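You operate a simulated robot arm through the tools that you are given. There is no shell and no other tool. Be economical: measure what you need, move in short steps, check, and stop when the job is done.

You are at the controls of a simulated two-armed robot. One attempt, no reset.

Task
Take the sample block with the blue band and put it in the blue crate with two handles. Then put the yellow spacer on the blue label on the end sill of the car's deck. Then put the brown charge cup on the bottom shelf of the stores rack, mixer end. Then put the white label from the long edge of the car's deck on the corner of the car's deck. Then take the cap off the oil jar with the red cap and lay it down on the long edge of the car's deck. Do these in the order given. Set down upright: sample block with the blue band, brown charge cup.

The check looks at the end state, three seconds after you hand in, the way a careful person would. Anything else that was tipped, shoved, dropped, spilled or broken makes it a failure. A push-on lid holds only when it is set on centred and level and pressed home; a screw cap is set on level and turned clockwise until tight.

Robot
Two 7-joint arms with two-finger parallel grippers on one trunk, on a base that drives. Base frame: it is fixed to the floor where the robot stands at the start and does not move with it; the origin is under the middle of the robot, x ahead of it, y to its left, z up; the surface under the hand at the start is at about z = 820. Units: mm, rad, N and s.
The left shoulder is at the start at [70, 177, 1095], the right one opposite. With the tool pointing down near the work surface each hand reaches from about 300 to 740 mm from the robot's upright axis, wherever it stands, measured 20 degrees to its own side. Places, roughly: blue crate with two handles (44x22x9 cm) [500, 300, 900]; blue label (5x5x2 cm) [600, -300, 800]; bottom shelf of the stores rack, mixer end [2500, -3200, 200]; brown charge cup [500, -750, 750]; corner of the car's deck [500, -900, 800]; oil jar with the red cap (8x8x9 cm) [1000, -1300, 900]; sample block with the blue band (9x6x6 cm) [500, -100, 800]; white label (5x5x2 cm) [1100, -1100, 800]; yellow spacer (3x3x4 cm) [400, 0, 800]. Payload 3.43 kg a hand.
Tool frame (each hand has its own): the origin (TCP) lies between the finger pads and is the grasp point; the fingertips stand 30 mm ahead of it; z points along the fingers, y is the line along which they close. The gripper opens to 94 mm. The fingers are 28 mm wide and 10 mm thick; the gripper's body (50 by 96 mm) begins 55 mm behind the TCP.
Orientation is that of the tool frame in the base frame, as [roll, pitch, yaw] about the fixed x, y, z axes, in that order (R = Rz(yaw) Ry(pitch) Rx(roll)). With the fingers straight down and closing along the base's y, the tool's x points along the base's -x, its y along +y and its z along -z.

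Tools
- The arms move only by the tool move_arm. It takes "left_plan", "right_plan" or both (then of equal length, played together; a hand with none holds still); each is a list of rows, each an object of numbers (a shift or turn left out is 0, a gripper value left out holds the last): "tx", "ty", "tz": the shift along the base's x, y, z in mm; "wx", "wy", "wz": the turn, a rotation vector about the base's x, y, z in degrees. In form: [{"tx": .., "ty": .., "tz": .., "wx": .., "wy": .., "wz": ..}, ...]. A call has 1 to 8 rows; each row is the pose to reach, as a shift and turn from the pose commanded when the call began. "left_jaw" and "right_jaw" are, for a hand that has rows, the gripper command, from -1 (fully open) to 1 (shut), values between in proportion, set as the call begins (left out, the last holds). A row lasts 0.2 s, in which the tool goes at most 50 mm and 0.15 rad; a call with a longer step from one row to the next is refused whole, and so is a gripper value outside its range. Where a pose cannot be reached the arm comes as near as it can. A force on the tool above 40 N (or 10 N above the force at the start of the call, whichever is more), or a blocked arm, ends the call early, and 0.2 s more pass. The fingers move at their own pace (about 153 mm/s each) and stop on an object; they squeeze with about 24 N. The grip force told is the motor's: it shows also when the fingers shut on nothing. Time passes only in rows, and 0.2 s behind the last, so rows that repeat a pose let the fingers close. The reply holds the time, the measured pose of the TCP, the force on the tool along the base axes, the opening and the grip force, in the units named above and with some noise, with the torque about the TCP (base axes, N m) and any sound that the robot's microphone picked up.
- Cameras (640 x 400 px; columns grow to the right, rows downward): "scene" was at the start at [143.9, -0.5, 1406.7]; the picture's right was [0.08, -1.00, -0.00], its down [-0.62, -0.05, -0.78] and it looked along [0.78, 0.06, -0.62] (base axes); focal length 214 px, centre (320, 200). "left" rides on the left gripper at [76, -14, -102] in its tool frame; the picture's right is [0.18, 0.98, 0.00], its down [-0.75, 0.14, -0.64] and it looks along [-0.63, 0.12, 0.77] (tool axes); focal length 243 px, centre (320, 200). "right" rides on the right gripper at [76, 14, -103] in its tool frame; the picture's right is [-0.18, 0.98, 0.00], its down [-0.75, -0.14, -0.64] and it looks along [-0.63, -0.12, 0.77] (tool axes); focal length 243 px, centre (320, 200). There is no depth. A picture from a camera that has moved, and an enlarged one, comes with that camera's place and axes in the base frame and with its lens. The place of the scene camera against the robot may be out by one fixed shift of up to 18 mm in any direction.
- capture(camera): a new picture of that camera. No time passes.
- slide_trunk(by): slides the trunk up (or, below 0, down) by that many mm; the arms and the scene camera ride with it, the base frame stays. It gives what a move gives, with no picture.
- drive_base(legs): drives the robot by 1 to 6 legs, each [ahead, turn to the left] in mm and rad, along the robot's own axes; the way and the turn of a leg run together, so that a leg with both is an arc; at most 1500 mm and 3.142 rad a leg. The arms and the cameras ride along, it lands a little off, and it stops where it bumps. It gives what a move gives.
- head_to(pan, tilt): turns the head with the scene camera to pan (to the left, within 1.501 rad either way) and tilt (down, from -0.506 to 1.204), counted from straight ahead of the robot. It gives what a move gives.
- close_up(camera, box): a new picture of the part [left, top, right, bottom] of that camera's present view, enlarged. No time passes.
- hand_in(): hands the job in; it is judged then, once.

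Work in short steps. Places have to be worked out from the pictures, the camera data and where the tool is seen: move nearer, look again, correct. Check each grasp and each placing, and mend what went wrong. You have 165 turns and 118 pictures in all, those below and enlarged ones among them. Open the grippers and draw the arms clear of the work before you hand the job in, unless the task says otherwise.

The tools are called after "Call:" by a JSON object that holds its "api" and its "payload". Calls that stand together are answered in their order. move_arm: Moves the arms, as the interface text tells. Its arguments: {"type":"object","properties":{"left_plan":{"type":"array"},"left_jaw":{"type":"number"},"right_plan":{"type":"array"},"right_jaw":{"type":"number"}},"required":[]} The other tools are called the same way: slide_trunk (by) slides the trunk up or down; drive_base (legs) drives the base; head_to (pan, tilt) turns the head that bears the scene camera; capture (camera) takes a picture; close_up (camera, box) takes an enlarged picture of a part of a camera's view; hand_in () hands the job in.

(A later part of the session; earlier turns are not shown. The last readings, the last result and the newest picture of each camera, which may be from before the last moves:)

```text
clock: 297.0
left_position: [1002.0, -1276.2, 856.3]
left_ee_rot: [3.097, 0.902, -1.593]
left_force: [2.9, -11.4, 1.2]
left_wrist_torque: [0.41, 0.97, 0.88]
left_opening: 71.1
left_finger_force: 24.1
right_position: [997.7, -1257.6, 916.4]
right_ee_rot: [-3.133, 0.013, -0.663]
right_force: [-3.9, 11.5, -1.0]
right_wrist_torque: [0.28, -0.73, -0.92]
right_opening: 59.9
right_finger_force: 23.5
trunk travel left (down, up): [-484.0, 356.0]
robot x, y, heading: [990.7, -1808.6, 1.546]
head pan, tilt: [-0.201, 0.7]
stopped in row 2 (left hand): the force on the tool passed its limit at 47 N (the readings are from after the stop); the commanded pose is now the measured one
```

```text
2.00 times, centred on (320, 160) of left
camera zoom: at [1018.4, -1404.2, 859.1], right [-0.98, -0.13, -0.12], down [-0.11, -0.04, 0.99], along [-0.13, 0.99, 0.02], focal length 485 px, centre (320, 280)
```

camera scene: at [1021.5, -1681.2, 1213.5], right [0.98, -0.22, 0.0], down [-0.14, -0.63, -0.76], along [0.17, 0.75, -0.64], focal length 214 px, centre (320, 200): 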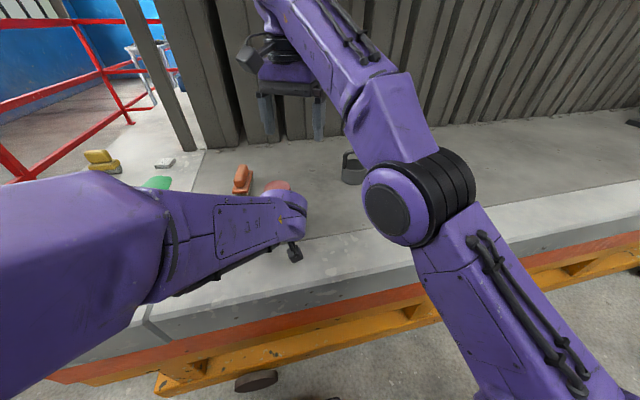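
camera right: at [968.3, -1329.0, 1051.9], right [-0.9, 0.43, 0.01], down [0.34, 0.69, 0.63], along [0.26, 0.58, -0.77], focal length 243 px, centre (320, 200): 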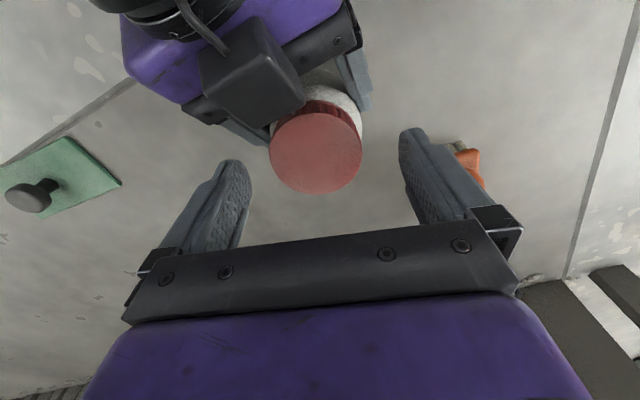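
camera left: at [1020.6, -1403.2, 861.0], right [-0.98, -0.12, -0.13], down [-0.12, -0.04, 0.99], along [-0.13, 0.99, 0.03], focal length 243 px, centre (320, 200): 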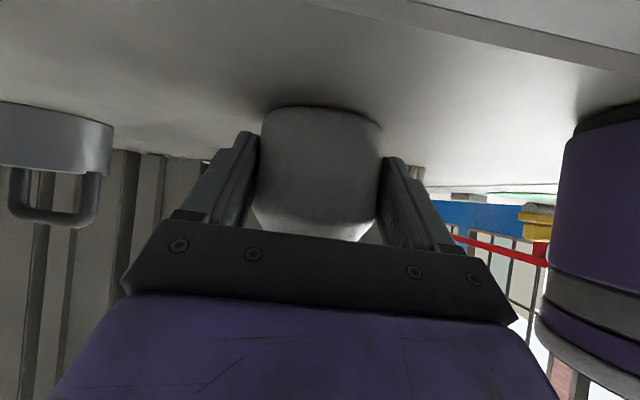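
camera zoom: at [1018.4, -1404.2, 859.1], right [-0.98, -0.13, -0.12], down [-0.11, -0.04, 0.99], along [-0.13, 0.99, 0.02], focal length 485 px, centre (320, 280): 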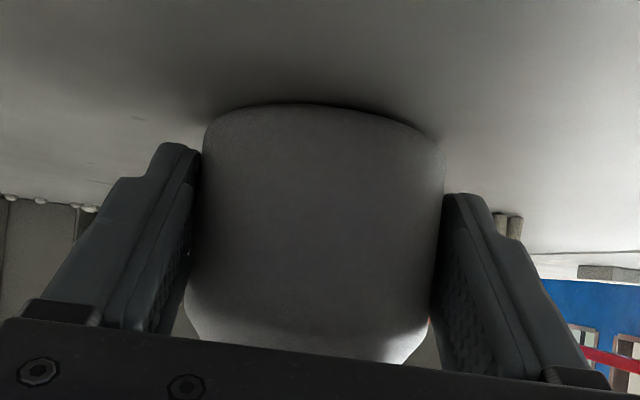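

A torque of 1.4 Nm means the right finger met the left hand near yaw -43°; I'll keep strokes between -100° and -52°. Next full cycle in one go.

Call:
{"api": "move_arm", "payload": {"right_plan": [{"wz": -5}, {"wz": -5}, {"wz": -5, "tz": 13}, {"wz": -13, "tz": 13}, {"wz": -21, "tz": 13}, {"wz": -29, "tz": 13}, {"wz": -37, "tz": 13}, {"wz": -45, "tz": 13}], "right_jaw": -1}}

Call:
{"api": "move_arm", "payload": {"right_plan": [{"wz": -8, "tx": 1, "ty": -1}, {"wz": -16, "tx": 2, "ty": -2}, {"wz": -16, "tx": 2, "ty": -2, "tz": -5}, {"wz": -16, "tx": 2, "ty": -2, "tz": -10}, {"wz": -16, "tx": 2, "ty": -2, "tz": -13}, {"wz": -16, "tx": 2, "ty": -2, "tz": -13}]}}

Call:
{"api": "move_arm", "payload": {"right_plan": [{}, {}, {}], "right_jaw": 1}}

Call:
{"api": "move_arm", "payload": {"right_plan": [{"wz": 8}, {"wz": 16}, {"wz": 24}]}}

Call:
{"api": "move_arm", "payload": {"right_plan": [{"wz": 8}, {"wz": 16}, {"wz": 24}]}}

```text
clock: 298.8
left_position: [1000.5, -1274.5, 856.1]
left_ee_rot: [3.101, 0.901, -1.59]
left_force: [0.3, -0.6, -1.8]
left_wrist_torque: [0.0, 0.0, 0.02]
left_opening: 70.8
left_finger_force: 23.8
right_position: [997.9, -1257.6, 928.3]
right_ee_rot: [-3.135, 0.012, -1.45]
right_force: [0.8, 0.1, 0.1]
right_wrist_torque: [0.02, -0.03, -0.01]
right_opening: 94.0
right_finger_force: 0.0
trunk travel left (down, up): [-484.0, 356.0]
robot x, y, heading: [990.4, -1806.4, 1.546]
head pan, tilt: [-0.201, 0.7]
```

```text
clock: 300.2
left_position: [1000.9, -1275.2, 855.3]
left_ee_rot: [3.1, 0.902, -1.589]
left_force: [0.3, 0.0, -2.6]
left_wrist_torque: [-0.06, 0.03, -0.01]
left_opening: 71.0
left_finger_force: 24.3
right_position: [1003.7, -1258.3, 919.4]
right_ee_rot: [-3.138, 0.013, -1.729]
right_force: [-0.1, 0.1, -0.6]
right_wrist_torque: [0.03, -0.01, -0.01]
right_opening: 93.9
right_finger_force: 0.1
trunk travel left (down, up): [-484.0, 356.0]
robot x, y, heading: [992.7, -1809.8, 1.549]
head pan, tilt: [-0.201, 0.7]
```

```text
clock: 301.0
left_position: [1003.0, -1275.5, 855.9]
left_ee_rot: [3.102, 0.902, -1.591]
left_force: [9.8, -3.2, -1.5]
left_wrist_torque: [0.09, 0.33, -0.15]
left_opening: 70.8
left_finger_force: 24.2
right_position: [1001.7, -1258.1, 916.3]
right_ee_rot: [-3.14, 0.013, -1.73]
right_force: [-8.9, 3.5, 0.2]
right_wrist_torque: [0.09, 0.26, 0.01]
right_opening: 59.0
right_finger_force: 24.2
trunk travel left (down, up): [-484.0, 356.0]
robot x, y, heading: [992.9, -1807.9, 1.545]
head pan, tilt: [-0.201, 0.7]
```

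```text
clock: 301.8
left_position: [999.4, -1276.2, 854.9]
left_ee_rot: [3.098, 0.899, -1.589]
left_force: [-6.9, -6.0, -10.0]
left_wrist_torque: [-0.32, -0.65, 0.26]
left_opening: 71.0
left_finger_force: 23.7
right_position: [1000.8, -1259.8, 916.8]
right_ee_rot: [-3.132, 0.014, -1.304]
right_force: [7.5, 3.6, 14.1]
right_wrist_torque: [0.28, 0.14, -0.13]
right_opening: 59.1
right_finger_force: 24.0
trunk travel left (down, up): [-484.0, 356.0]
robot x, y, heading: [992.4, -1805.4, 1.549]
head pan, tilt: [-0.201, 0.7]
```

```text
clock: 302.6
left_position: [999.7, -1276.4, 854.9]
left_ee_rot: [3.097, 0.902, -1.59]
left_force: [-17.2, -10.5, -13.4]
left_wrist_torque: [0.05, -0.53, 0.4]
left_opening: 71.3
left_finger_force: 24.1
right_position: [1001.9, -1259.3, 916.5]
right_ee_rot: [-3.131, 0.013, -0.886]
right_force: [16.1, 12.5, 22.2]
right_wrist_torque: [0.32, -0.56, -0.1]
right_opening: 59.3
right_finger_force: 24.2
trunk travel left (down, up): [-484.0, 356.0]
robot x, y, heading: [989.2, -1811.8, 1.548]
head pan, tilt: [-0.201, 0.7]
```

The upward push grew from 0 to 22 N while turning: the cap is climbing its thread. Test lift now, relaxed first.

Call:
{"api": "move_arm", "payload": {"right_plan": [{"tz": 1.5, "tx": -1}, {"tz": 3, "tx": -1}, {"tz": 4.5, "tx": -1}, {"tz": 6, "tx": -1}]}}

Call:
{"api": "close_up", "payload": {"camera": "scene", "box": [240, 160, 320, 210]}}

```text
clock: 303.6
left_position: [1001.1, -1274.9, 857.1]
left_ee_rot: [3.1, 0.905, -1.589]
left_force: [-25.3, -13.9, 1.6]
left_wrist_torque: [0.61, -1.07, 0.43]
left_opening: 71.4
left_finger_force: 23.6
right_position: [1001.1, -1259.7, 920.7]
right_ee_rot: [-3.13, 0.008, -0.889]
right_force: [25.4, 13.0, -3.8]
right_wrist_torque: [0.22, -0.55, -0.04]
right_opening: 59.3
right_finger_force: 23.9
trunk travel left (down, up): [-484.0, 356.0]
robot x, y, heading: [992.6, -1813.0, 1.55]
head pan, tilt: [-0.201, 0.7]
```

```text
8.00 times, centred on (280, 185) of scene
camera zoom: at [1021.0, -1681.1, 1213.4], right [0.98, -0.22, 0.0], down [-0.14, -0.63, -0.76], along [0.17, 0.75, -0.64], focal length 1716 px, centre (640, 320)
```

zoom: 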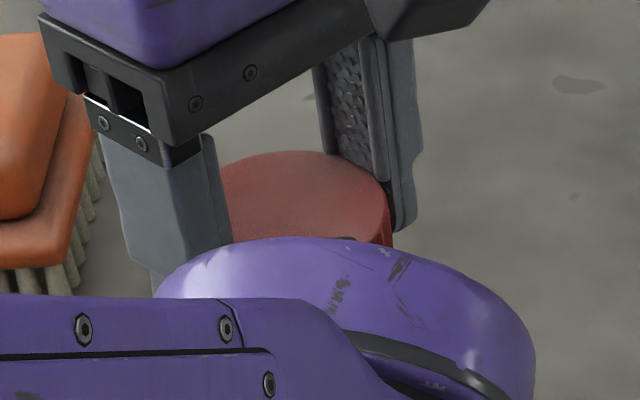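

Lift another few mm to see if it's free.

Call:
{"api": "move_arm", "payload": {"right_plan": [{"tz": 2, "tx": -2}, {"tz": 4, "tx": -4}, {"tz": 6, "tx": -4}]}}

```text
clock: 304.4
left_position: [1002.1, -1274.6, 857.1]
left_ee_rot: [3.101, 0.905, -1.591]
left_force: [-21.8, -6.3, 12.4]
left_wrist_torque: [0.37, -0.59, 0.48]
left_opening: 74.3
left_finger_force: 23.4
right_position: [995.8, -1260.2, 927.2]
right_ee_rot: [-3.134, 0.009, -0.889]
right_force: [21.5, 6.6, -14.8]
right_wrist_torque: [0.2, -0.87, -0.15]
right_opening: 59.5
right_finger_force: 23.7
trunk travel left (down, up): [-484.0, 356.0]
robot x, y, heading: [993.2, -1807.6, 1.547]
head pan, tilt: [-0.201, 0.7]
```

Still attached (the jar shifts in the left grip when pulled). The torque while turning is low, so the thread is turning; lower back and run two more strokes.

Call:
{"api": "move_arm", "payload": {"right_plan": [{"tz": -4, "tx": 2}, {"tz": -8, "tx": 4}, {"tz": -10, "tx": 4}, {"tz": -10, "tx": 4}]}}

Call:
{"api": "move_arm", "payload": {"right_plan": [{}, {}, {"tz": 11}, {"wz": -8, "tz": 11}, {"wz": -16, "tz": 11}, {"wz": -24, "tz": 11}, {"wz": -32, "tz": 11}, {"wz": -40, "tz": 11}], "right_jaw": -1}}

Call:
{"api": "move_arm", "payload": {"right_plan": [{"wz": -8}, {"wz": -8, "tz": -6}, {"wz": -8, "tz": -11}, {"wz": -8, "tz": -11}]}}

Call:
{"api": "capture", "payload": {"camera": "right"}}

```text
clock: 305.4
left_position: [1003.9, -1276.1, 854.6]
left_ee_rot: [3.101, 0.899, -1.594]
left_force: [-6.9, -14.4, -13.7]
left_wrist_torque: [-0.03, -0.56, 0.17]
left_opening: 71.2
left_finger_force: 24.3
right_position: [1001.4, -1259.3, 921.1]
right_ee_rot: [-3.133, 0.02, -0.891]
right_force: [10.5, 15.9, 20.7]
right_wrist_torque: [0.75, -0.13, 0.02]
right_opening: 58.7
right_finger_force: 24.1
trunk travel left (down, up): [-484.0, 356.0]
robot x, y, heading: [991.8, -1805.8, 1.55]
head pan, tilt: [-0.201, 0.7]
```

```text
clock: 307.2
left_position: [1001.6, -1275.7, 855.5]
left_ee_rot: [3.1, 0.902, -1.591]
left_force: [0.5, 0.0, -1.3]
left_wrist_torque: [-0.02, -0.01, 0.0]
left_opening: 70.8
left_finger_force: 23.8
right_position: [1000.1, -1259.2, 929.9]
right_ee_rot: [-3.136, 0.011, -1.59]
right_force: [0.4, 0.6, -0.1]
right_wrist_torque: [0.0, -0.01, -0.02]
right_opening: 94.0
right_finger_force: 0.0
trunk travel left (down, up): [-484.0, 356.0]
robot x, y, heading: [992.9, -1805.0, 1.554]
head pan, tilt: [-0.201, 0.7]
```

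```text
clock: 308.2
left_position: [1002.4, -1275.4, 855.0]
left_ee_rot: [3.1, 0.902, -1.59]
left_force: [0.1, -0.3, -2.0]
left_wrist_torque: [-0.03, 0.02, 0.03]
left_opening: 70.8
left_finger_force: 24.5
right_position: [1003.0, -1257.9, 918.9]
right_ee_rot: [-3.14, 0.011, -1.732]
right_force: [0.5, -0.1, -0.2]
right_wrist_torque: [-0.01, -0.01, 0.01]
right_opening: 94.4
right_finger_force: 0.0
trunk travel left (down, up): [-484.0, 356.0]
robot x, y, heading: [993.7, -1805.6, 1.553]
head pan, tilt: [-0.201, 0.7]
```

```text
16 pictures are left
camera right: at [975.7, -1332.3, 1022.0], right [-0.94, 0.34, 0.0], down [0.26, 0.71, 0.65], along [0.22, 0.61, -0.76], focal length 243 px, centre (320, 200)
```

right: 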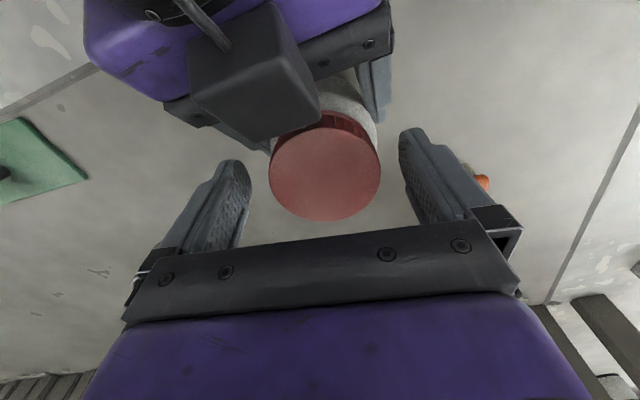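

Cap is centred. Run two more strokes.

Call:
{"api": "move_arm", "payload": {"right_plan": [{"tx": -2, "ty": -1}, {"tx": -2, "ty": -1}, {"tx": -2, "ty": -1}], "right_jaw": 1}}

Call:
{"api": "move_arm", "payload": {"right_plan": [{"wz": 8}, {"wz": 16}, {"wz": 24}, {"wz": 32, "tz": 1}, {"wz": 40, "tz": 1}, {"wz": 48, "tz": 1}]}}

Call:
{"api": "move_arm", "payload": {"right_plan": [{}, {}, {"tz": 9}, {"wz": -8, "tz": 9}, {"wz": -16, "tz": 9}, {"wz": -24, "tz": 9}, {"wz": -32, "tz": 9}, {"wz": -40, "tz": 9}], "right_jaw": -1}}

Call:
{"api": "move_arm", "payload": {"right_plan": [{"wz": -8}, {"wz": -8, "tz": -6}, {"wz": -8, "tz": -10}, {"wz": -8, "tz": -10}]}}

Call:
{"api": "move_arm", "payload": {"right_plan": [{}, {}, {}], "right_jaw": 1}}

Call:
{"api": "move_arm", "payload": {"right_plan": [{"wz": 8}, {"wz": 16}, {"wz": 24}, {"wz": 32, "tz": 1}, {"wz": 40, "tz": 1}, {"wz": 48, "tz": 1}]}}

```text
clock: 309.0
left_position: [1002.3, -1275.2, 855.5]
left_ee_rot: [3.101, 0.901, -1.59]
left_force: [11.4, -18.2, -0.9]
left_wrist_torque: [0.62, 0.33, -0.18]
left_opening: 71.0
left_finger_force: 23.8
right_position: [1001.9, -1258.9, 918.8]
right_ee_rot: [-3.141, 0.009, -1.734]
right_force: [-12.3, 17.3, -0.7]
right_wrist_torque: [0.52, 0.42, 0.01]
right_opening: 58.8
right_finger_force: 23.3
trunk travel left (down, up): [-484.0, 356.0]
robot x, y, heading: [995.7, -1809.9, 1.549]
head pan, tilt: [-0.201, 0.7]
```

```text
clock: 310.4
left_position: [1001.2, -1277.9, 856.4]
left_ee_rot: [3.099, 0.902, -1.587]
left_force: [-33.2, -19.0, -5.3]
left_wrist_torque: [0.36, -0.62, 0.94]
left_opening: 69.6
left_finger_force: 24.0
right_position: [999.8, -1260.7, 920.0]
right_ee_rot: [-3.125, 0.015, -0.889]
right_force: [31.1, 17.5, 12.7]
right_wrist_torque: [0.44, -1.27, -0.44]
right_opening: 59.0
right_finger_force: 23.8
trunk travel left (down, up): [-484.0, 356.0]
robot x, y, heading: [989.6, -1807.5, 1.553]
head pan, tilt: [-0.201, 0.7]
```

```text
clock: 312.2
left_position: [1001.2, -1275.8, 856.3]
left_ee_rot: [3.1, 0.902, -1.591]
left_force: [-0.3, 0.1, -2.1]
left_wrist_torque: [-0.06, -0.01, 0.0]
left_opening: 68.9
left_finger_force: 24.3
right_position: [998.9, -1260.5, 927.2]
right_ee_rot: [-3.136, 0.014, -1.59]
right_force: [0.2, 0.3, 0.6]
right_wrist_torque: [0.01, 0.03, 0.0]
right_opening: 94.0
right_finger_force: 0.1
trunk travel left (down, up): [-484.0, 356.0]
robot x, y, heading: [991.7, -1806.6, 1.547]
head pan, tilt: [-0.201, 0.7]
```

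```text
clock: 313.2
left_position: [1001.0, -1275.8, 855.0]
left_ee_rot: [3.099, 0.902, -1.59]
left_force: [0.6, 0.3, -2.6]
left_wrist_torque: [-0.07, -0.01, 0.0]
left_opening: 69.1
left_finger_force: 24.1
right_position: [1002.2, -1258.6, 919.0]
right_ee_rot: [-3.141, 0.01, -1.732]
right_force: [-0.6, -0.2, -0.2]
right_wrist_torque: [0.02, -0.03, 0.03]
right_opening: 93.9
right_finger_force: 0.1
trunk travel left (down, up): [-484.0, 356.0]
robot x, y, heading: [994.1, -1806.9, 1.549]
head pan, tilt: [-0.201, 0.7]
```

```text
clock: 314.0
left_position: [1000.7, -1275.9, 855.7]
left_ee_rot: [3.099, 0.902, -1.589]
left_force: [-2.2, 3.0, -3.1]
left_wrist_torque: [-0.19, -0.24, -0.07]
left_opening: 68.8
left_finger_force: 24.3
right_position: [1001.9, -1258.8, 918.1]
right_ee_rot: [3.141, 0.011, -1.732]
right_force: [2.2, -3.7, 1.6]
right_wrist_torque: [-0.06, 0.09, 0.11]
right_opening: 59.3
right_finger_force: 24.0
trunk travel left (down, up): [-484.0, 356.0]
robot x, y, heading: [991.5, -1808.2, 1.549]
head pan, tilt: [-0.201, 0.7]
```

```text
clock: 315.4
left_position: [1001.2, -1276.0, 854.0]
left_ee_rot: [3.096, 0.899, -1.59]
left_force: [-33.1, -14.7, -13.1]
left_wrist_torque: [0.09, -0.68, 1.58]
left_opening: 70.4
left_finger_force: 23.9
right_position: [1001.4, -1259.7, 920.2]
right_ee_rot: [-3.125, 0.014, -0.889]
right_force: [32.3, 14.2, 17.0]
right_wrist_torque: [0.58, -1.33, -1.08]
right_opening: 59.4
right_finger_force: 23.7
trunk travel left (down, up): [-484.0, 356.0]
robot x, y, heading: [992.6, -1806.2, 1.55]
head pan, tilt: [-0.201, 0.7]
```

The left grip has crept (72→69 mm) because the right finger presses on the left hand's housing at stroke end. I'll regrip the cap at the start angle a bit higher, then reseat the left hand while the right holds the cap.

Call:
{"api": "move_arm", "payload": {"right_plan": [{"wz": -5}, {"wz": -5}, {"tz": 9, "wz": -5}, {"wz": -13, "tz": 9}, {"wz": -21, "tz": 9}, {"wz": -29, "tz": 9}, {"wz": -37, "tz": 9}, {"wz": -45, "tz": 9}], "right_jaw": -1}}

Call:
{"api": "move_arm", "payload": {"right_plan": [{"wz": -5}, {"wz": -5, "tz": -4}, {"wz": -5, "tz": -6}, {"wz": -5, "tz": -6}]}}

Call:
{"api": "move_arm", "payload": {"right_plan": [{}, {}, {}], "right_jaw": 1}}

Call:
{"api": "move_arm", "payload": {"left_plan": [{}, {}, {"ty": 4}, {"ty": 6}, {"ty": 6}], "left_jaw": -0.75}}

Call:
{"api": "close_up", "payload": {"camera": "left", "box": [200, 60, 440, 260]}}

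```text
clock: 317.2
left_position: [1002.5, -1274.7, 855.8]
left_ee_rot: [3.099, 0.903, -1.591]
left_force: [0.5, -0.4, -1.5]
left_wrist_torque: [-0.03, 0.0, 0.01]
left_opening: 70.1
left_finger_force: 23.6
right_position: [999.7, -1260.1, 929.6]
right_ee_rot: [3.142, 0.014, -1.68]
right_force: [0.7, -0.7, -0.1]
right_wrist_torque: [-0.04, 0.03, 0.02]
right_opening: 94.0
right_finger_force: 0.1
trunk travel left (down, up): [-484.0, 356.0]
robot x, y, heading: [993.1, -1807.5, 1.548]
head pan, tilt: [-0.201, 0.7]
```

```text
clock: 318.2
left_position: [1002.0, -1276.0, 855.7]
left_ee_rot: [3.1, 0.903, -1.589]
left_force: [0.4, 0.5, -1.5]
left_wrist_torque: [-0.04, 0.01, -0.04]
left_opening: 69.7
left_finger_force: 23.8
right_position: [1000.7, -1260.1, 922.9]
right_ee_rot: [3.142, 0.008, -1.768]
right_force: [-0.9, 0.9, 0.1]
right_wrist_torque: [0.0, -0.03, -0.01]
right_opening: 94.0
right_finger_force: 0.0
trunk travel left (down, up): [-484.0, 356.0]
robot x, y, heading: [993.7, -1810.4, 1.548]
head pan, tilt: [-0.201, 0.7]
```

```text
clock: 319.0
left_position: [1001.6, -1274.9, 855.1]
left_ee_rot: [3.101, 0.903, -1.59]
left_force: [6.8, -4.3, -3.0]
left_wrist_torque: [0.09, 0.21, -0.07]
left_opening: 69.6
left_finger_force: 24.4
right_position: [999.5, -1258.8, 922.6]
right_ee_rot: [3.14, 0.01, -1.77]
right_force: [-5.8, 4.0, 0.3]
right_wrist_torque: [0.1, 0.18, -0.02]
right_opening: 58.9
right_finger_force: 24.1
trunk travel left (down, up): [-484.0, 356.0]
robot x, y, heading: [990.1, -1803.6, 1.547]
head pan, tilt: [-0.201, 0.7]
```

```text
clock: 320.2
left_position: [1002.2, -1269.3, 858.4]
left_ee_rot: [3.108, 0.902, -1.583]
left_force: [0.6, 0.0, -0.5]
left_wrist_torque: [0.0, 0.0, -0.02]
left_opening: 82.4
left_finger_force: 0.1
right_position: [1001.1, -1259.6, 924.3]
right_ee_rot: [3.14, 0.012, -1.767]
right_force: [-0.3, 1.3, -0.6]
right_wrist_torque: [0.01, 0.01, -0.02]
right_opening: 58.8
right_finger_force: 24.4
trunk travel left (down, up): [-484.0, 356.0]
robot x, y, heading: [993.3, -1810.2, 1.547]
head pan, tilt: [-0.201, 0.7]
```

```text
2.00 times, centred on (320, 160) of left
camera zoom: at [1018.5, -1397.3, 860.9], right [-0.98, -0.13, -0.12], down [-0.12, -0.04, 0.99], along [-0.13, 0.99, 0.02], focal length 485 px, centre (320, 280)
```

zoom: 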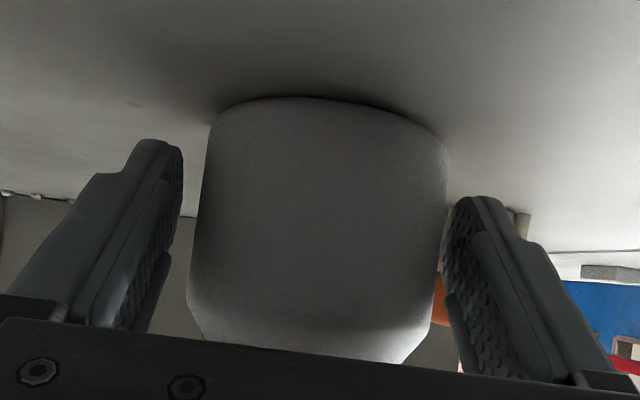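

The jar stands straight, fingers further around it. Close the left, then twist in two parts.

Call:
{"api": "move_arm", "payload": {"left_plan": [{"tx": -2}, {"tx": -2}, {"tx": -2}, {"tx": -2}], "left_jaw": 1}}

Call:
{"api": "move_arm", "payload": {"right_plan": [{"wz": 8}, {"wz": 16}, {"wz": 24}, {"wz": 32}]}}

Call:
{"api": "move_arm", "payload": {"right_plan": [{"wz": 7}, {"wz": 14}, {"wz": 21}]}}

```text
clock: 321.2
left_position: [1000.3, -1270.5, 857.4]
left_ee_rot: [3.103, 0.905, -1.588]
left_force: [8.4, -1.9, 11.2]
left_wrist_torque: [0.19, -0.01, -0.09]
left_opening: 71.0
left_finger_force: 24.5
right_position: [1001.8, -1260.3, 924.9]
right_ee_rot: [3.137, 0.012, -1.766]
right_force: [-4.6, 3.3, -0.5]
right_wrist_torque: [0.04, 0.07, 0.05]
right_opening: 58.6
right_finger_force: 24.7
trunk travel left (down, up): [-484.0, 356.0]
robot x, y, heading: [996.8, -1810.0, 1.552]
head pan, tilt: [-0.201, 0.7]
```

```text
clock: 322.2
left_position: [999.0, -1271.0, 855.6]
left_ee_rot: [3.101, 0.902, -1.587]
left_force: [-21.9, -13.9, 5.3]
left_wrist_torque: [0.17, -0.87, 0.65]
left_opening: 71.6
left_finger_force: 23.8
right_position: [998.0, -1261.9, 922.1]
right_ee_rot: [-3.129, 0.013, -1.198]
right_force: [21.6, 9.6, 2.1]
right_wrist_torque: [0.22, -0.5, -0.46]
right_opening: 58.6
right_finger_force: 24.2
trunk travel left (down, up): [-484.0, 356.0]
robot x, y, heading: [995.3, -1806.9, 1.551]
head pan, tilt: [-0.201, 0.7]
```

```text
clock: 323.0
left_position: [999.4, -1270.6, 854.8]
left_ee_rot: [3.099, 0.898, -1.592]
left_force: [-17.3, -31.2, -5.3]
left_wrist_torque: [1.03, 1.29, 1.96]
left_opening: 73.6
left_finger_force: 24.3
right_position: [998.7, -1260.5, 922.8]
right_ee_rot: [-3.128, 0.015, -0.839]
right_force: [15.5, 33.6, 12.6]
right_wrist_torque: [1.1, -2.05, -1.78]
right_opening: 60.8
right_finger_force: 23.8
trunk travel left (down, up): [-484.0, 356.0]
robot x, y, heading: [993.6, -1806.4, 1.544]
head pan, tilt: [-0.201, 0.7]
```

Stroke end contact again near -50°. Back off 10° and test the lift.

Call:
{"api": "move_arm", "payload": {"right_plan": [{"wz": -6}, {"wz": -12}, {"wz": -12, "tz": 2}, {"wz": -12, "tz": 4}, {"wz": -12, "tz": 6}, {"wz": -12, "tz": 8}]}}

Call:
{"api": "close_up", "payload": {"camera": "left", "box": [200, 60, 440, 260]}}

```text
clock: 324.4
left_position: [1000.8, -1269.0, 856.7]
left_ee_rot: [3.104, 0.903, -1.586]
left_force: [-19.2, 3.1, 5.2]
left_wrist_torque: [-0.17, -0.94, 0.11]
left_opening: 75.5
left_finger_force: 24.0
right_position: [996.5, -1261.5, 929.9]
right_ee_rot: [-3.134, 0.011, -1.044]
right_force: [18.4, -2.7, -7.2]
right_wrist_torque: [-0.08, -0.34, 0.02]
right_opening: 59.1
right_finger_force: 23.9
trunk travel left (down, up): [-484.0, 356.0]
robot x, y, heading: [995.9, -1807.7, 1.552]
head pan, tilt: [-0.201, 0.7]
```

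```text
2.00 times, centred on (320, 160) of left
camera zoom: at [1017.0, -1397.1, 860.2], right [-0.98, -0.13, -0.12], down [-0.12, -0.04, 0.99], along [-0.13, 0.99, 0.02], focal length 485 px, centre (320, 280)
```

zoom: 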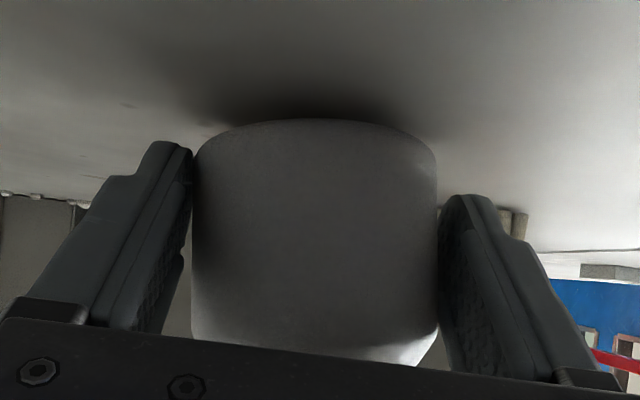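

The cap is still on; the jar slid up in the left fingers. I'll set the jar down, release both, withdraw the left hand along its axis and inspect the cap/jar gap with the left camera.

Call:
{"api": "move_arm", "payload": {"right_plan": [{"tz": -3}, {"tz": -6}, {"tz": -8}, {"tz": -9}]}}

Call:
{"api": "move_arm", "payload": {"left_plan": [{}, {}, {"ty": -8, "tz": 5}, {"ty": -30, "tz": 20}, {"ty": -60, "tz": 35}, {"ty": -90, "tz": 42}, {"ty": -120, "tz": 42}], "left_jaw": -1}}

Call:
{"api": "close_up", "payload": {"camera": "left", "box": [240, 90, 400, 240]}}

```text
clock: 325.4
left_position: [1000.8, -1270.5, 855.2]
left_ee_rot: [3.1, 0.902, -1.589]
left_force: [-18.4, -8.1, -10.1]
left_wrist_torque: [-0.18, -0.51, 0.07]
left_opening: 73.4
left_finger_force: 25.0
right_position: [999.5, -1260.2, 922.1]
right_ee_rot: [-3.131, 0.015, -1.046]
right_force: [20.4, 7.8, 11.1]
right_wrist_torque: [0.51, -0.74, 0.14]
right_opening: 59.3
right_finger_force: 23.9
trunk travel left (down, up): [-484.0, 356.0]
robot x, y, heading: [996.6, -1810.6, 1.546]
head pan, tilt: [-0.201, 0.7]
```

```text
clock: 327.0
left_position: [999.4, -1390.0, 897.2]
left_ee_rot: [3.101, 0.903, -1.59]
left_force: [-1.3, -0.4, -0.1]
left_wrist_torque: [0.01, 0.0, 0.0]
left_opening: 94.0
left_finger_force: 0.0
right_position: [997.0, -1261.4, 921.8]
right_ee_rot: [-3.133, 0.013, -1.045]
right_force: [-1.0, 1.0, -0.5]
right_wrist_torque: [0.04, 0.01, 0.02]
right_opening: 59.1
right_finger_force: 24.2
trunk travel left (down, up): [-484.0, 356.0]
robot x, y, heading: [990.3, -1804.4, 1.54]
head pan, tilt: [-0.201, 0.7]
```

```text
2.67 times, centred on (320, 165) of left
camera zoom: at [1016.2, -1518.4, 900.7], right [-0.98, -0.13, -0.12], down [-0.12, -0.04, 0.99], along [-0.13, 0.99, 0.02], focal length 647 px, centre (320, 293)
```

zoom: 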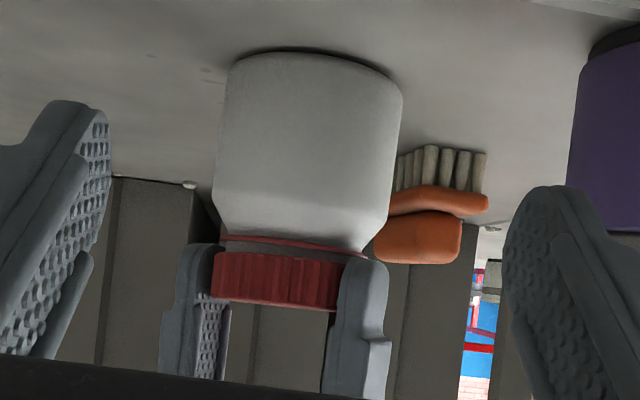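

Clear progress: there's now a ~5 mm gap between the cap and its lower ring, so it is unscrewing. Regrip the jar with the left hand (slightly further back) and continue strokes.

Call:
{"api": "move_arm", "payload": {"left_plan": [{"ty": 25, "tz": 2, "tx": 1}, {"ty": 50, "tz": -6, "tx": 2}, {"ty": 75, "tz": -18, "tx": 3}, {"ty": 95, "tz": -30, "tx": 3}, {"ty": 108, "tz": -39, "tx": 3}, {"ty": 113, "tz": -42, "tx": 3}, {"ty": 113, "tz": -42, "tx": 3}]}}

Call:
{"api": "move_arm", "payload": {"left_plan": [{}, {}, {}, {}], "left_jaw": 1}}

Call:
{"api": "move_arm", "payload": {"right_plan": [{}, {}, {"tz": 9}, {"wz": -8, "tz": 9}, {"wz": -16, "tz": 9}, {"wz": -24, "tz": 9}, {"wz": -32, "tz": 9}, {"wz": -40, "tz": 9}], "right_jaw": -1}}

Call:
{"api": "move_arm", "payload": {"right_plan": [{"tx": 2, "ty": 1, "tz": -3}, {"tx": 2, "ty": 1, "tz": -5}, {"tx": 2, "ty": 1, "tz": -5}]}}

Call:
{"api": "move_arm", "payload": {"right_plan": [{}, {}, {}], "right_jaw": 1}}

Call:
{"api": "move_arm", "payload": {"right_plan": [{"wz": 8}, {"wz": 16}, {"wz": 24, "tz": 0.5}, {"wz": 32, "tz": 1}, {"wz": 40, "tz": 1}, {"wz": 46, "tz": 1}]}}

```text
clock: 328.6
left_position: [1002.6, -1276.9, 855.7]
left_ee_rot: [3.102, 0.903, -1.592]
left_force: [0.5, 0.2, 0.5]
left_wrist_torque: [0.03, 0.01, 0.02]
left_opening: 94.1
left_finger_force: 0.0
right_position: [996.7, -1260.8, 921.4]
right_ee_rot: [-3.133, 0.012, -1.047]
right_force: [-1.9, 0.2, 0.4]
right_wrist_torque: [-0.04, -0.02, 0.01]
right_opening: 59.0
right_finger_force: 24.4
trunk travel left (down, up): [-484.0, 356.0]
robot x, y, heading: [994.4, -1809.4, 1.545]
head pan, tilt: [-0.201, 0.7]
```

```text
clock: 329.6
left_position: [999.4, -1276.4, 855.9]
left_ee_rot: [3.098, 0.902, -1.587]
left_force: [-29.7, -1.1, -1.3]
left_wrist_torque: [0.02, -0.93, 0.66]
left_opening: 71.0
left_finger_force: 24.6
right_position: [999.5, -1260.8, 922.0]
right_ee_rot: [-3.13, 0.013, -1.044]
right_force: [28.6, 1.4, 4.7]
right_wrist_torque: [0.03, -0.81, -0.21]
right_opening: 58.8
right_finger_force: 23.6
trunk travel left (down, up): [-484.0, 356.0]
robot x, y, heading: [990.3, -1803.6, 1.546]
head pan, tilt: [-0.201, 0.7]
```

```text
clock: 331.4
left_position: [1002.3, -1276.1, 855.0]
left_ee_rot: [3.099, 0.902, -1.59]
left_force: [0.5, 0.1, -2.5]
left_wrist_torque: [-0.06, -0.01, -0.01]
left_opening: 70.8
left_finger_force: 23.8
right_position: [1000.7, -1259.9, 934.5]
right_ee_rot: [3.137, 0.012, -1.753]
right_force: [-1.0, 1.0, -0.3]
right_wrist_torque: [0.0, 0.03, -0.01]
right_opening: 94.1
right_finger_force: 0.0
trunk travel left (down, up): [-484.0, 356.0]
robot x, y, heading: [993.2, -1806.4, 1.547]
head pan, tilt: [-0.201, 0.7]
```

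```text
clock: 332.2
left_position: [1002.0, -1276.7, 855.0]
left_ee_rot: [3.099, 0.902, -1.589]
left_force: [0.4, -0.1, -1.7]
left_wrist_torque: [-0.04, 0.0, -0.01]
left_opening: 70.5
left_finger_force: 24.0
right_position: [1002.0, -1257.7, 926.3]
right_ee_rot: [-3.141, 0.011, -1.749]
right_force: [-0.6, -0.9, 0.6]
right_wrist_torque: [-0.05, 0.0, 0.02]
right_opening: 94.0
right_finger_force: 0.0
trunk travel left (down, up): [-484.0, 356.0]
robot x, y, heading: [993.1, -1804.4, 1.543]
head pan, tilt: [-0.201, 0.7]
```

```text
clock: 333.0
left_position: [1001.4, -1277.5, 856.0]
left_ee_rot: [3.099, 0.9, -1.591]
left_force: [2.3, -2.0, -3.5]
left_wrist_torque: [0.02, 0.05, -0.02]
left_opening: 69.5
left_finger_force: 24.3
right_position: [1002.3, -1258.2, 926.4]
right_ee_rot: [-3.139, 0.01, -1.75]
right_force: [-3.1, 1.8, 1.7]
right_wrist_torque: [0.04, 0.12, 0.0]
right_opening: 58.9
right_finger_force: 23.6
trunk travel left (down, up): [-484.0, 356.0]
robot x, y, heading: [992.7, -1810.0, 1.551]
head pan, tilt: [-0.201, 0.7]
```

```text
clock: 334.4
left_position: [1003.1, -1276.1, 855.7]
left_ee_rot: [3.1, 0.902, -1.589]
left_force: [-25.9, -7.8, -8.5]
left_wrist_torque: [0.09, -0.94, 1.02]
left_opening: 70.3
left_finger_force: 24.1
right_position: [999.6, -1258.6, 926.3]
right_ee_rot: [-3.132, 0.013, -0.939]
right_force: [25.2, 9.1, 6.5]
right_wrist_torque: [0.35, -0.83, -0.55]
right_opening: 58.4
right_finger_force: 24.1
trunk travel left (down, up): [-484.0, 356.0]
robot x, y, heading: [994.8, -1809.9, 1.546]
head pan, tilt: [-0.201, 0.7]
```

Works. Two more strokes in sequence.

Call:
{"api": "move_arm", "payload": {"right_plan": [{}, {}, {"tz": 8}, {"wz": -8, "tz": 8}, {"wz": -16, "tz": 8}, {"wz": -24, "tz": 8}, {"wz": -32, "tz": 8}, {"wz": -40, "tz": 8}], "right_jaw": -1}}

Call:
{"api": "move_arm", "payload": {"right_plan": [{"wz": -6, "tz": -3}, {"wz": -6, "tz": -7}, {"wz": -6, "tz": -7}]}}

Call:
{"api": "move_arm", "payload": {"right_plan": [{}, {}, {}], "right_jaw": 1}}

Call:
{"api": "move_arm", "payload": {"right_plan": [{"wz": 8}, {"wz": 16}, {"wz": 24, "tz": 0.5}, {"wz": 32, "tz": 1}, {"wz": 40, "tz": 1}, {"wz": 46, "tz": 1}]}}

Call:
{"api": "move_arm", "payload": {"right_plan": [{}, {}, {"tz": 8}, {"wz": -8, "tz": 8}, {"wz": -16, "tz": 8}, {"wz": -24, "tz": 8}, {"wz": -32, "tz": 8}, {"wz": -40, "tz": 8}], "right_jaw": -1}}

Call:
{"api": "move_arm", "payload": {"right_plan": [{"wz": -6, "tz": -3}, {"wz": -6, "tz": -7}, {"wz": -6, "tz": -7}]}}

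Call:
{"api": "move_arm", "payload": {"right_plan": [{}, {}, {}], "right_jaw": 1}}

Call:
{"api": "move_arm", "payload": {"right_plan": [{"wz": 8}, {"wz": 16}, {"wz": 24, "tz": 0.5}, {"wz": 32, "tz": 1}, {"wz": 40, "tz": 1}, {"wz": 46, "tz": 1}]}}

```text
clock: 336.2
left_position: [1001.2, -1276.3, 855.3]
left_ee_rot: [3.1, 0.903, -1.59]
left_force: [0.2, 0.7, -2.9]
left_wrist_torque: [-0.03, 0.01, 0.0]
left_opening: 70.1
left_finger_force: 23.7
right_position: [1000.3, -1260.1, 934.7]
right_ee_rot: [-3.136, 0.012, -1.643]
right_force: [-0.7, -0.4, -0.1]
right_wrist_torque: [0.03, 0.03, -0.02]
right_opening: 94.2
right_finger_force: 0.1
trunk travel left (down, up): [-484.0, 356.0]
robot x, y, heading: [994.1, -1807.2, 1.552]
head pan, tilt: [-0.201, 0.7]
```

```text
clock: 337.0
left_position: [1003.3, -1275.7, 855.7]
left_ee_rot: [3.1, 0.902, -1.591]
left_force: [1.5, -0.5, -2.2]
left_wrist_torque: [-0.09, -0.01, 0.0]
left_opening: 70.2
left_finger_force: 23.9
right_position: [1002.4, -1260.0, 927.7]
right_ee_rot: [-3.137, 0.011, -1.749]
right_force: [-0.2, -0.7, 2.1]
right_wrist_torque: [-0.03, 0.02, 0.01]
right_opening: 93.8
right_finger_force: 0.2
trunk travel left (down, up): [-484.0, 356.0]
robot x, y, heading: [993.7, -1807.4, 1.549]
head pan, tilt: [-0.201, 0.7]
```

```text
clock: 337.8
left_position: [1002.1, -1276.3, 855.5]
left_ee_rot: [3.102, 0.903, -1.589]
left_force: [3.1, -1.4, -3.0]
left_wrist_torque: [0.06, 0.03, -0.03]
left_opening: 69.5
left_finger_force: 23.9
right_position: [1001.6, -1258.9, 927.7]
right_ee_rot: [-3.137, 0.01, -1.748]
right_force: [-2.5, 2.0, 1.2]
right_wrist_torque: [0.03, 0.09, -0.01]
right_opening: 58.6
right_finger_force: 24.0
trunk travel left (down, up): [-484.0, 356.0]
robot x, y, heading: [989.0, -1806.8, 1.545]
head pan, tilt: [-0.201, 0.7]
```

```text
clock: 339.2
left_position: [1000.9, -1277.3, 856.0]
left_ee_rot: [3.098, 0.9, -1.587]
left_force: [-23.9, -4.5, -6.8]
left_wrist_torque: [-0.01, -0.93, 1.01]
left_opening: 69.9
left_finger_force: 24.4
right_position: [1002.6, -1259.6, 927.9]
right_ee_rot: [-3.131, 0.012, -0.938]
right_force: [24.7, 4.2, 4.9]
right_wrist_torque: [0.21, -0.73, -0.58]
right_opening: 59.1
right_finger_force: 24.0
trunk travel left (down, up): [-484.0, 356.0]
robot x, y, heading: [991.2, -1811.2, 1.55]
head pan, tilt: [-0.201, 0.7]
```

```text
clock: 341.0
left_position: [1002.4, -1277.0, 855.0]
left_ee_rot: [3.1, 0.901, -1.591]
left_force: [0.2, 0.2, -2.2]
left_wrist_torque: [-0.04, -0.03, 0.01]
left_opening: 69.5
left_finger_force: 23.6
right_position: [1000.8, -1259.1, 936.9]
right_ee_rot: [-3.136, 0.013, -1.643]
right_force: [-0.5, 0.6, 0.1]
right_wrist_torque: [-0.03, 0.01, 0.02]
right_opening: 94.0
right_finger_force: 0.1
trunk travel left (down, up): [-484.0, 356.0]
robot x, y, heading: [992.1, -1808.8, 1.548]
head pan, tilt: [-0.201, 0.7]
```

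```text
clock: 341.8
left_position: [1002.6, -1275.8, 856.0]
left_ee_rot: [3.098, 0.903, -1.59]
left_force: [0.3, 0.7, -3.5]
left_wrist_torque: [-0.06, 0.02, 0.0]
left_opening: 69.7
left_finger_force: 23.6
right_position: [1001.8, -1258.1, 929.9]
right_ee_rot: [-3.14, 0.012, -1.748]
right_force: [0.4, -0.4, -0.3]
right_wrist_torque: [-0.01, -0.03, 0.0]
right_opening: 94.1
right_finger_force: 0.0
trunk travel left (down, up): [-484.0, 356.0]
robot x, y, heading: [991.8, -1806.3, 1.545]
head pan, tilt: [-0.201, 0.7]
```

```text
clock: 342.6
left_position: [1002.8, -1277.3, 854.6]
left_ee_rot: [3.1, 0.904, -1.59]
left_force: [0.0, -0.3, -4.2]
left_wrist_torque: [-0.06, 0.03, 0.0]
left_opening: 69.4
left_finger_force: 24.3
right_position: [1002.0, -1258.5, 930.5]
right_ee_rot: [-3.14, 0.011, -1.747]
right_force: [-0.2, 0.3, 3.9]
right_wrist_torque: [-0.05, -0.02, -0.01]
right_opening: 58.4
right_finger_force: 23.8
trunk travel left (down, up): [-484.0, 356.0]
robot x, y, heading: [992.2, -1805.4, 1.554]
head pan, tilt: [-0.201, 0.7]
```

```text
clock: 344.0
left_position: [1002.0, -1275.9, 854.8]
left_ee_rot: [3.097, 0.9, -1.588]
left_force: [-27.8, -3.2, -10.9]
left_wrist_torque: [-0.16, -0.95, 1.12]
left_opening: 70.1
left_finger_force: 23.9
right_position: [1000.4, -1258.1, 930.3]
right_ee_rot: [-3.132, 0.012, -0.94]
right_force: [27.3, 3.7, 10.7]
right_wrist_torque: [0.23, -1.11, -0.6]
right_opening: 58.5
right_finger_force: 24.5
trunk travel left (down, up): [-484.0, 356.0]
robot x, y, heading: [990.7, -1806.3, 1.547]
head pan, tilt: [-0.201, 0.7]
```

Test lift again: a few mm with checks.

Call:
{"api": "move_arm", "payload": {"right_plan": [{"wz": -5}, {"wz": -5, "tx": -2, "tz": 2}, {"wz": -5, "tx": -2, "tz": 4}, {"wz": -5, "tx": -2, "tz": 6}]}}

```text
clock: 345.0
left_position: [1002.5, -1275.7, 857.8]
left_ee_rot: [3.102, 0.903, -1.588]
left_force: [-23.8, -7.8, 1.7]
left_wrist_torque: [0.44, -1.04, 0.56]
left_opening: 71.5
left_finger_force: 24.4
right_position: [999.2, -1260.6, 934.1]
right_ee_rot: [-3.131, 0.01, -1.027]
right_force: [23.9, 7.2, -3.9]
right_wrist_torque: [0.21, -0.84, -0.15]
right_opening: 58.5
right_finger_force: 23.8
trunk travel left (down, up): [-484.0, 356.0]
robot x, y, heading: [990.5, -1809.0, 1.547]
head pan, tilt: [-0.201, 0.7]
```

Still coupled. Lower back and do two more strokes.

Call:
{"api": "move_arm", "payload": {"right_plan": [{"tz": -3, "tx": 1}, {"tz": -5, "tx": 2}, {"tz": -5, "tx": 2}]}}

Call:
{"api": "move_arm", "payload": {"right_plan": [{}, {}, {"tz": 8}, {"wz": -8, "tz": 8}, {"wz": -16, "tz": 8}, {"wz": -24, "tz": 8}, {"wz": -32, "tz": 8}, {"wz": -40, "tz": 8}], "right_jaw": -1}}

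Call:
{"api": "move_arm", "payload": {"right_plan": [{"wz": -1, "tz": -3}, {"wz": -1, "tz": -7}, {"wz": -1, "tz": -7}]}}

Call:
{"api": "move_arm", "payload": {"right_plan": [{}, {}, {}], "right_jaw": 1}}

Call:
{"api": "move_arm", "payload": {"right_plan": [{"wz": 8}, {"wz": 16}, {"wz": 24, "tz": 0.5}, {"wz": 32, "tz": 1}, {"wz": 40, "tz": 1}, {"wz": 46, "tz": 1}]}}

Call:
{"api": "move_arm", "payload": {"right_plan": [{}, {}, {"tz": 8}, {"wz": -8, "tz": 8}, {"wz": -16, "tz": 8}, {"wz": -24, "tz": 8}, {"wz": -32, "tz": 8}, {"wz": -40, "tz": 8}], "right_jaw": -1}}

Call:
{"api": "move_arm", "payload": {"right_plan": [{"wz": -6, "tz": -3}, {"wz": -6, "tz": -7}, {"wz": -6, "tz": -7}]}}

Call:
{"api": "move_arm", "payload": {"right_plan": [{}, {}, {}], "right_jaw": 1}}

Call:
{"api": "move_arm", "payload": {"right_plan": [{"wz": 8}, {"wz": 16}, {"wz": 24, "tz": 0.5}, {"wz": 32, "tz": 1}, {"wz": 40, "tz": 1}, {"wz": 46, "tz": 1}]}}

```text
clock: 345.8
left_position: [1002.1, -1277.6, 854.2]
left_ee_rot: [3.101, 0.901, -1.592]
left_force: [-16.9, -6.6, -11.8]
left_wrist_torque: [-0.09, -0.54, 0.33]
left_opening: 71.2
left_finger_force: 24.0
right_position: [999.3, -1259.6, 931.4]
right_ee_rot: [-3.133, 0.014, -1.029]
right_force: [17.8, 6.2, 10.7]
right_wrist_torque: [0.31, -0.77, -0.03]
right_opening: 58.3
right_finger_force: 24.0
trunk travel left (down, up): [-484.0, 356.0]
robot x, y, heading: [989.3, -1805.0, 1.548]
head pan, tilt: [-0.201, 0.7]
```

```text
clock: 347.6
left_position: [1001.5, -1276.1, 855.3]
left_ee_rot: [3.101, 0.902, -1.591]
left_force: [-0.5, -0.6, -2.2]
left_wrist_torque: [-0.04, -0.03, 0.0]
left_opening: 69.7
left_finger_force: 24.2
right_position: [1001.6, -1259.9, 941.1]
right_ee_rot: [-3.141, 0.014, -1.731]
right_force: [-0.1, -0.3, 0.4]
right_wrist_torque: [0.0, -0.01, -0.01]
right_opening: 94.1
right_finger_force: 0.0
trunk travel left (down, up): [-484.0, 356.0]
robot x, y, heading: [994.2, -1808.9, 1.548]
head pan, tilt: [-0.201, 0.7]
```

```text
clock: 348.4
left_position: [1002.3, -1277.7, 856.3]
left_ee_rot: [3.099, 0.902, -1.591]
left_force: [0.2, 0.4, -2.8]
left_wrist_torque: [-0.06, -0.03, 0.01]
left_opening: 69.5
left_finger_force: 24.0
right_position: [1001.0, -1257.6, 931.7]
right_ee_rot: [-3.138, 0.009, -1.749]
right_force: [0.0, 0.5, 0.4]
right_wrist_torque: [-0.02, 0.0, -0.01]
right_opening: 94.2
right_finger_force: 0.0
trunk travel left (down, up): [-484.0, 356.0]
robot x, y, heading: [995.7, -1809.6, 1.554]
head pan, tilt: [-0.201, 0.7]
```

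```text
clock: 349.2
left_position: [1003.0, -1276.6, 856.1]
left_ee_rot: [3.099, 0.902, -1.591]
left_force: [0.7, -0.9, -1.3]
left_wrist_torque: [0.01, 0.03, -0.05]
left_opening: 69.4
left_finger_force: 23.5
right_position: [1001.9, -1257.9, 933.2]
right_ee_rot: [-3.14, 0.009, -1.749]
right_force: [-0.6, 0.2, -0.4]
right_wrist_torque: [0.02, 0.0, 0.0]
right_opening: 58.6
right_finger_force: 23.7
trunk travel left (down, up): [-484.0, 356.0]
robot x, y, heading: [991.1, -1806.6, 1.543]
head pan, tilt: [-0.201, 0.7]
```

```text
clock: 350.6
left_position: [1001.1, -1276.0, 854.4]
left_ee_rot: [3.101, 0.901, -1.591]
left_force: [-23.4, -11.5, -2.5]
left_wrist_torque: [0.42, -0.88, 0.79]
left_opening: 69.8
left_finger_force: 23.7
right_position: [1001.0, -1259.5, 933.5]
right_ee_rot: [-3.131, 0.011, -0.938]
right_force: [22.7, 11.7, 0.6]
right_wrist_torque: [0.44, -0.83, -0.34]
right_opening: 58.6
right_finger_force: 24.0
trunk travel left (down, up): [-484.0, 356.0]
robot x, y, heading: [998.3, -1806.6, 1.546]
head pan, tilt: [-0.201, 0.7]
```

```text
clock: 352.4
left_position: [1001.1, -1277.4, 854.9]
left_ee_rot: [3.099, 0.901, -1.591]
left_force: [0.5, -0.1, -1.7]
left_wrist_torque: [-0.04, 0.04, -0.02]
left_opening: 69.7
left_finger_force: 24.1
right_position: [1000.1, -1259.0, 941.6]
right_ee_rot: [-3.137, 0.013, -1.641]
right_force: [-0.1, 0.1, -0.3]
right_wrist_torque: [0.01, -0.01, -0.01]
right_opening: 93.9
right_finger_force: 0.0
trunk travel left (down, up): [-484.0, 356.0]
robot x, y, heading: [995.6, -1809.2, 1.55]
head pan, tilt: [-0.201, 0.7]
```

```text
clock: 353.2
left_position: [1002.7, -1276.3, 854.9]
left_ee_rot: [3.1, 0.902, -1.591]
left_force: [-0.2, 0.0, -2.6]
left_wrist_torque: [-0.05, 0.0, 0.02]
left_opening: 69.5
left_finger_force: 23.7
right_position: [1001.6, -1258.9, 935.4]
right_ee_rot: [-3.138, 0.01, -1.749]
right_force: [-0.3, 0.7, -1.1]
right_wrist_torque: [0.01, -0.02, 0.01]
right_opening: 94.2
right_finger_force: 0.1
trunk travel left (down, up): [-484.0, 356.0]
robot x, y, heading: [995.1, -1804.7, 1.548]
head pan, tilt: [-0.201, 0.7]
```

```text
clock: 354.0
left_position: [1002.7, -1276.6, 855.1]
left_ee_rot: [3.101, 0.901, -1.591]
left_force: [-0.2, -0.3, -2.2]
left_wrist_torque: [-0.07, 0.01, -0.02]
left_opening: 69.3
left_finger_force: 24.1
right_position: [1001.5, -1259.4, 934.7]
right_ee_rot: [-3.14, 0.012, -1.746]
right_force: [0.1, 0.2, 0.2]
right_wrist_torque: [-0.03, -0.01, 0.0]
right_opening: 58.8
right_finger_force: 23.8
trunk travel left (down, up): [-484.0, 356.0]
robot x, y, heading: [992.3, -1811.2, 1.55]
head pan, tilt: [-0.201, 0.7]
```

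```text
clock: 355.4
left_position: [999.7, -1276.4, 854.7]
left_ee_rot: [3.1, 0.902, -1.591]
left_force: [-25.7, -10.0, -4.6]
left_wrist_torque: [0.21, -0.93, 0.82]
left_opening: 69.8
left_finger_force: 24.2
right_position: [1001.5, -1260.6, 934.2]
right_ee_rot: [-3.13, 0.012, -0.941]
right_force: [24.1, 10.7, 4.7]
right_wrist_torque: [0.5, -1.04, -0.4]
right_opening: 58.7
right_finger_force: 23.7
trunk travel left (down, up): [-484.0, 356.0]
robot x, y, heading: [995.3, -1805.6, 1.549]
head pan, tilt: [-0.201, 0.7]
```

Check the cap height against the fingers in the scene view.

Call:
{"api": "close_up", "payload": {"camera": "scene", "box": [240, 160, 320, 210]}}

```text
8.00 times, centred on (280, 185) of scene
camera zoom: at [1021.1, -1681.3, 1213.5], right [0.98, -0.22, 0.0], down [-0.14, -0.63, -0.76], along [0.17, 0.75, -0.64], focal length 1716 px, centre (640, 320)
```

zoom: 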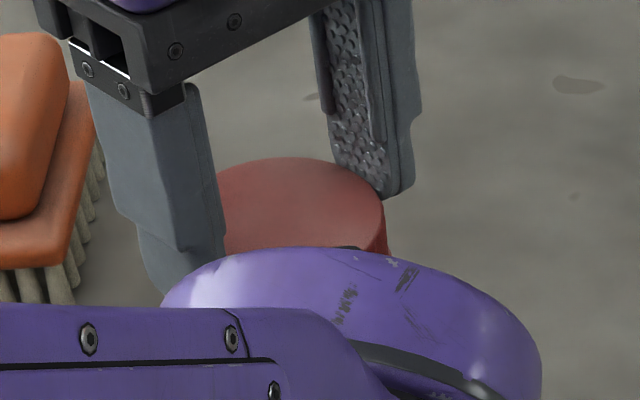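

The cap top doesn't look higher. I'll withdraw the left hand once more (right hand off the cap) and inspect the cap/neck at high zoom to get a definite measure.

Call:
{"api": "move_arm", "payload": {"right_plan": [{}, {}, {"tz": 20}, {"tz": 45}, {"tz": 45}], "right_jaw": -1}}

Call:
{"api": "move_arm", "payload": {"left_plan": [{}, {}, {"ty": -8, "tz": 5}, {"ty": -30, "tz": 20}, {"ty": -60, "tz": 35}, {"ty": -90, "tz": 42}, {"ty": -114, "tz": 42}], "left_jaw": -1}}

Call:
{"api": "close_up", "payload": {"camera": "left", "box": [272, 155, 368, 215]}}

```text
clock: 356.6
left_position: [1002.2, -1276.7, 855.3]
left_ee_rot: [3.1, 0.903, -1.591]
left_force: [0.3, -0.4, -2.3]
left_wrist_torque: [-0.06, 0.02, -0.01]
left_opening: 69.4
left_finger_force: 24.2
right_position: [1000.3, -1260.9, 979.4]
right_ee_rot: [-3.136, 0.012, -0.941]
right_force: [-0.7, -0.1, 0.3]
right_wrist_torque: [0.0, -0.03, -0.02]
right_opening: 94.1
right_finger_force: 0.1
trunk travel left (down, up): [-484.0, 356.0]
robot x, y, heading: [992.4, -1810.6, 1.548]
head pan, tilt: [-0.201, 0.7]
```

```text
clock: 358.2
left_position: [1001.2, -1391.8, 897.3]
left_ee_rot: [3.101, 0.902, -1.59]
left_force: [0.4, -1.0, 0.9]
left_wrist_torque: [0.02, -0.01, 0.0]
left_opening: 94.1
left_finger_force: 0.1
right_position: [999.9, -1260.7, 981.1]
right_ee_rot: [-3.132, 0.013, -0.942]
right_force: [-0.2, -0.5, 0.2]
right_wrist_torque: [0.0, -0.02, 0.0]
right_opening: 93.9
right_finger_force: 0.1
trunk travel left (down, up): [-484.0, 356.0]
robot x, y, heading: [992.0, -1810.0, 1.55]
head pan, tilt: [-0.201, 0.7]
```

```text
6.67 times, centred on (320, 185) of left
camera zoom: at [1018.3, -1519.3, 900.2], right [-0.98, -0.13, -0.12], down [-0.12, -0.04, 0.99], along [-0.13, 0.99, 0.02], focal length 1618 px, centre (320, 300)
```

zoom: 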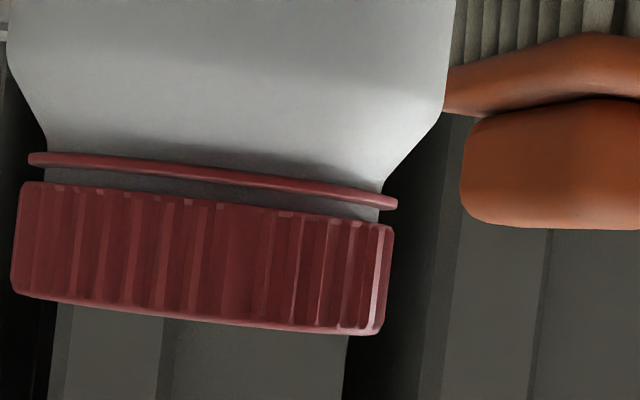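

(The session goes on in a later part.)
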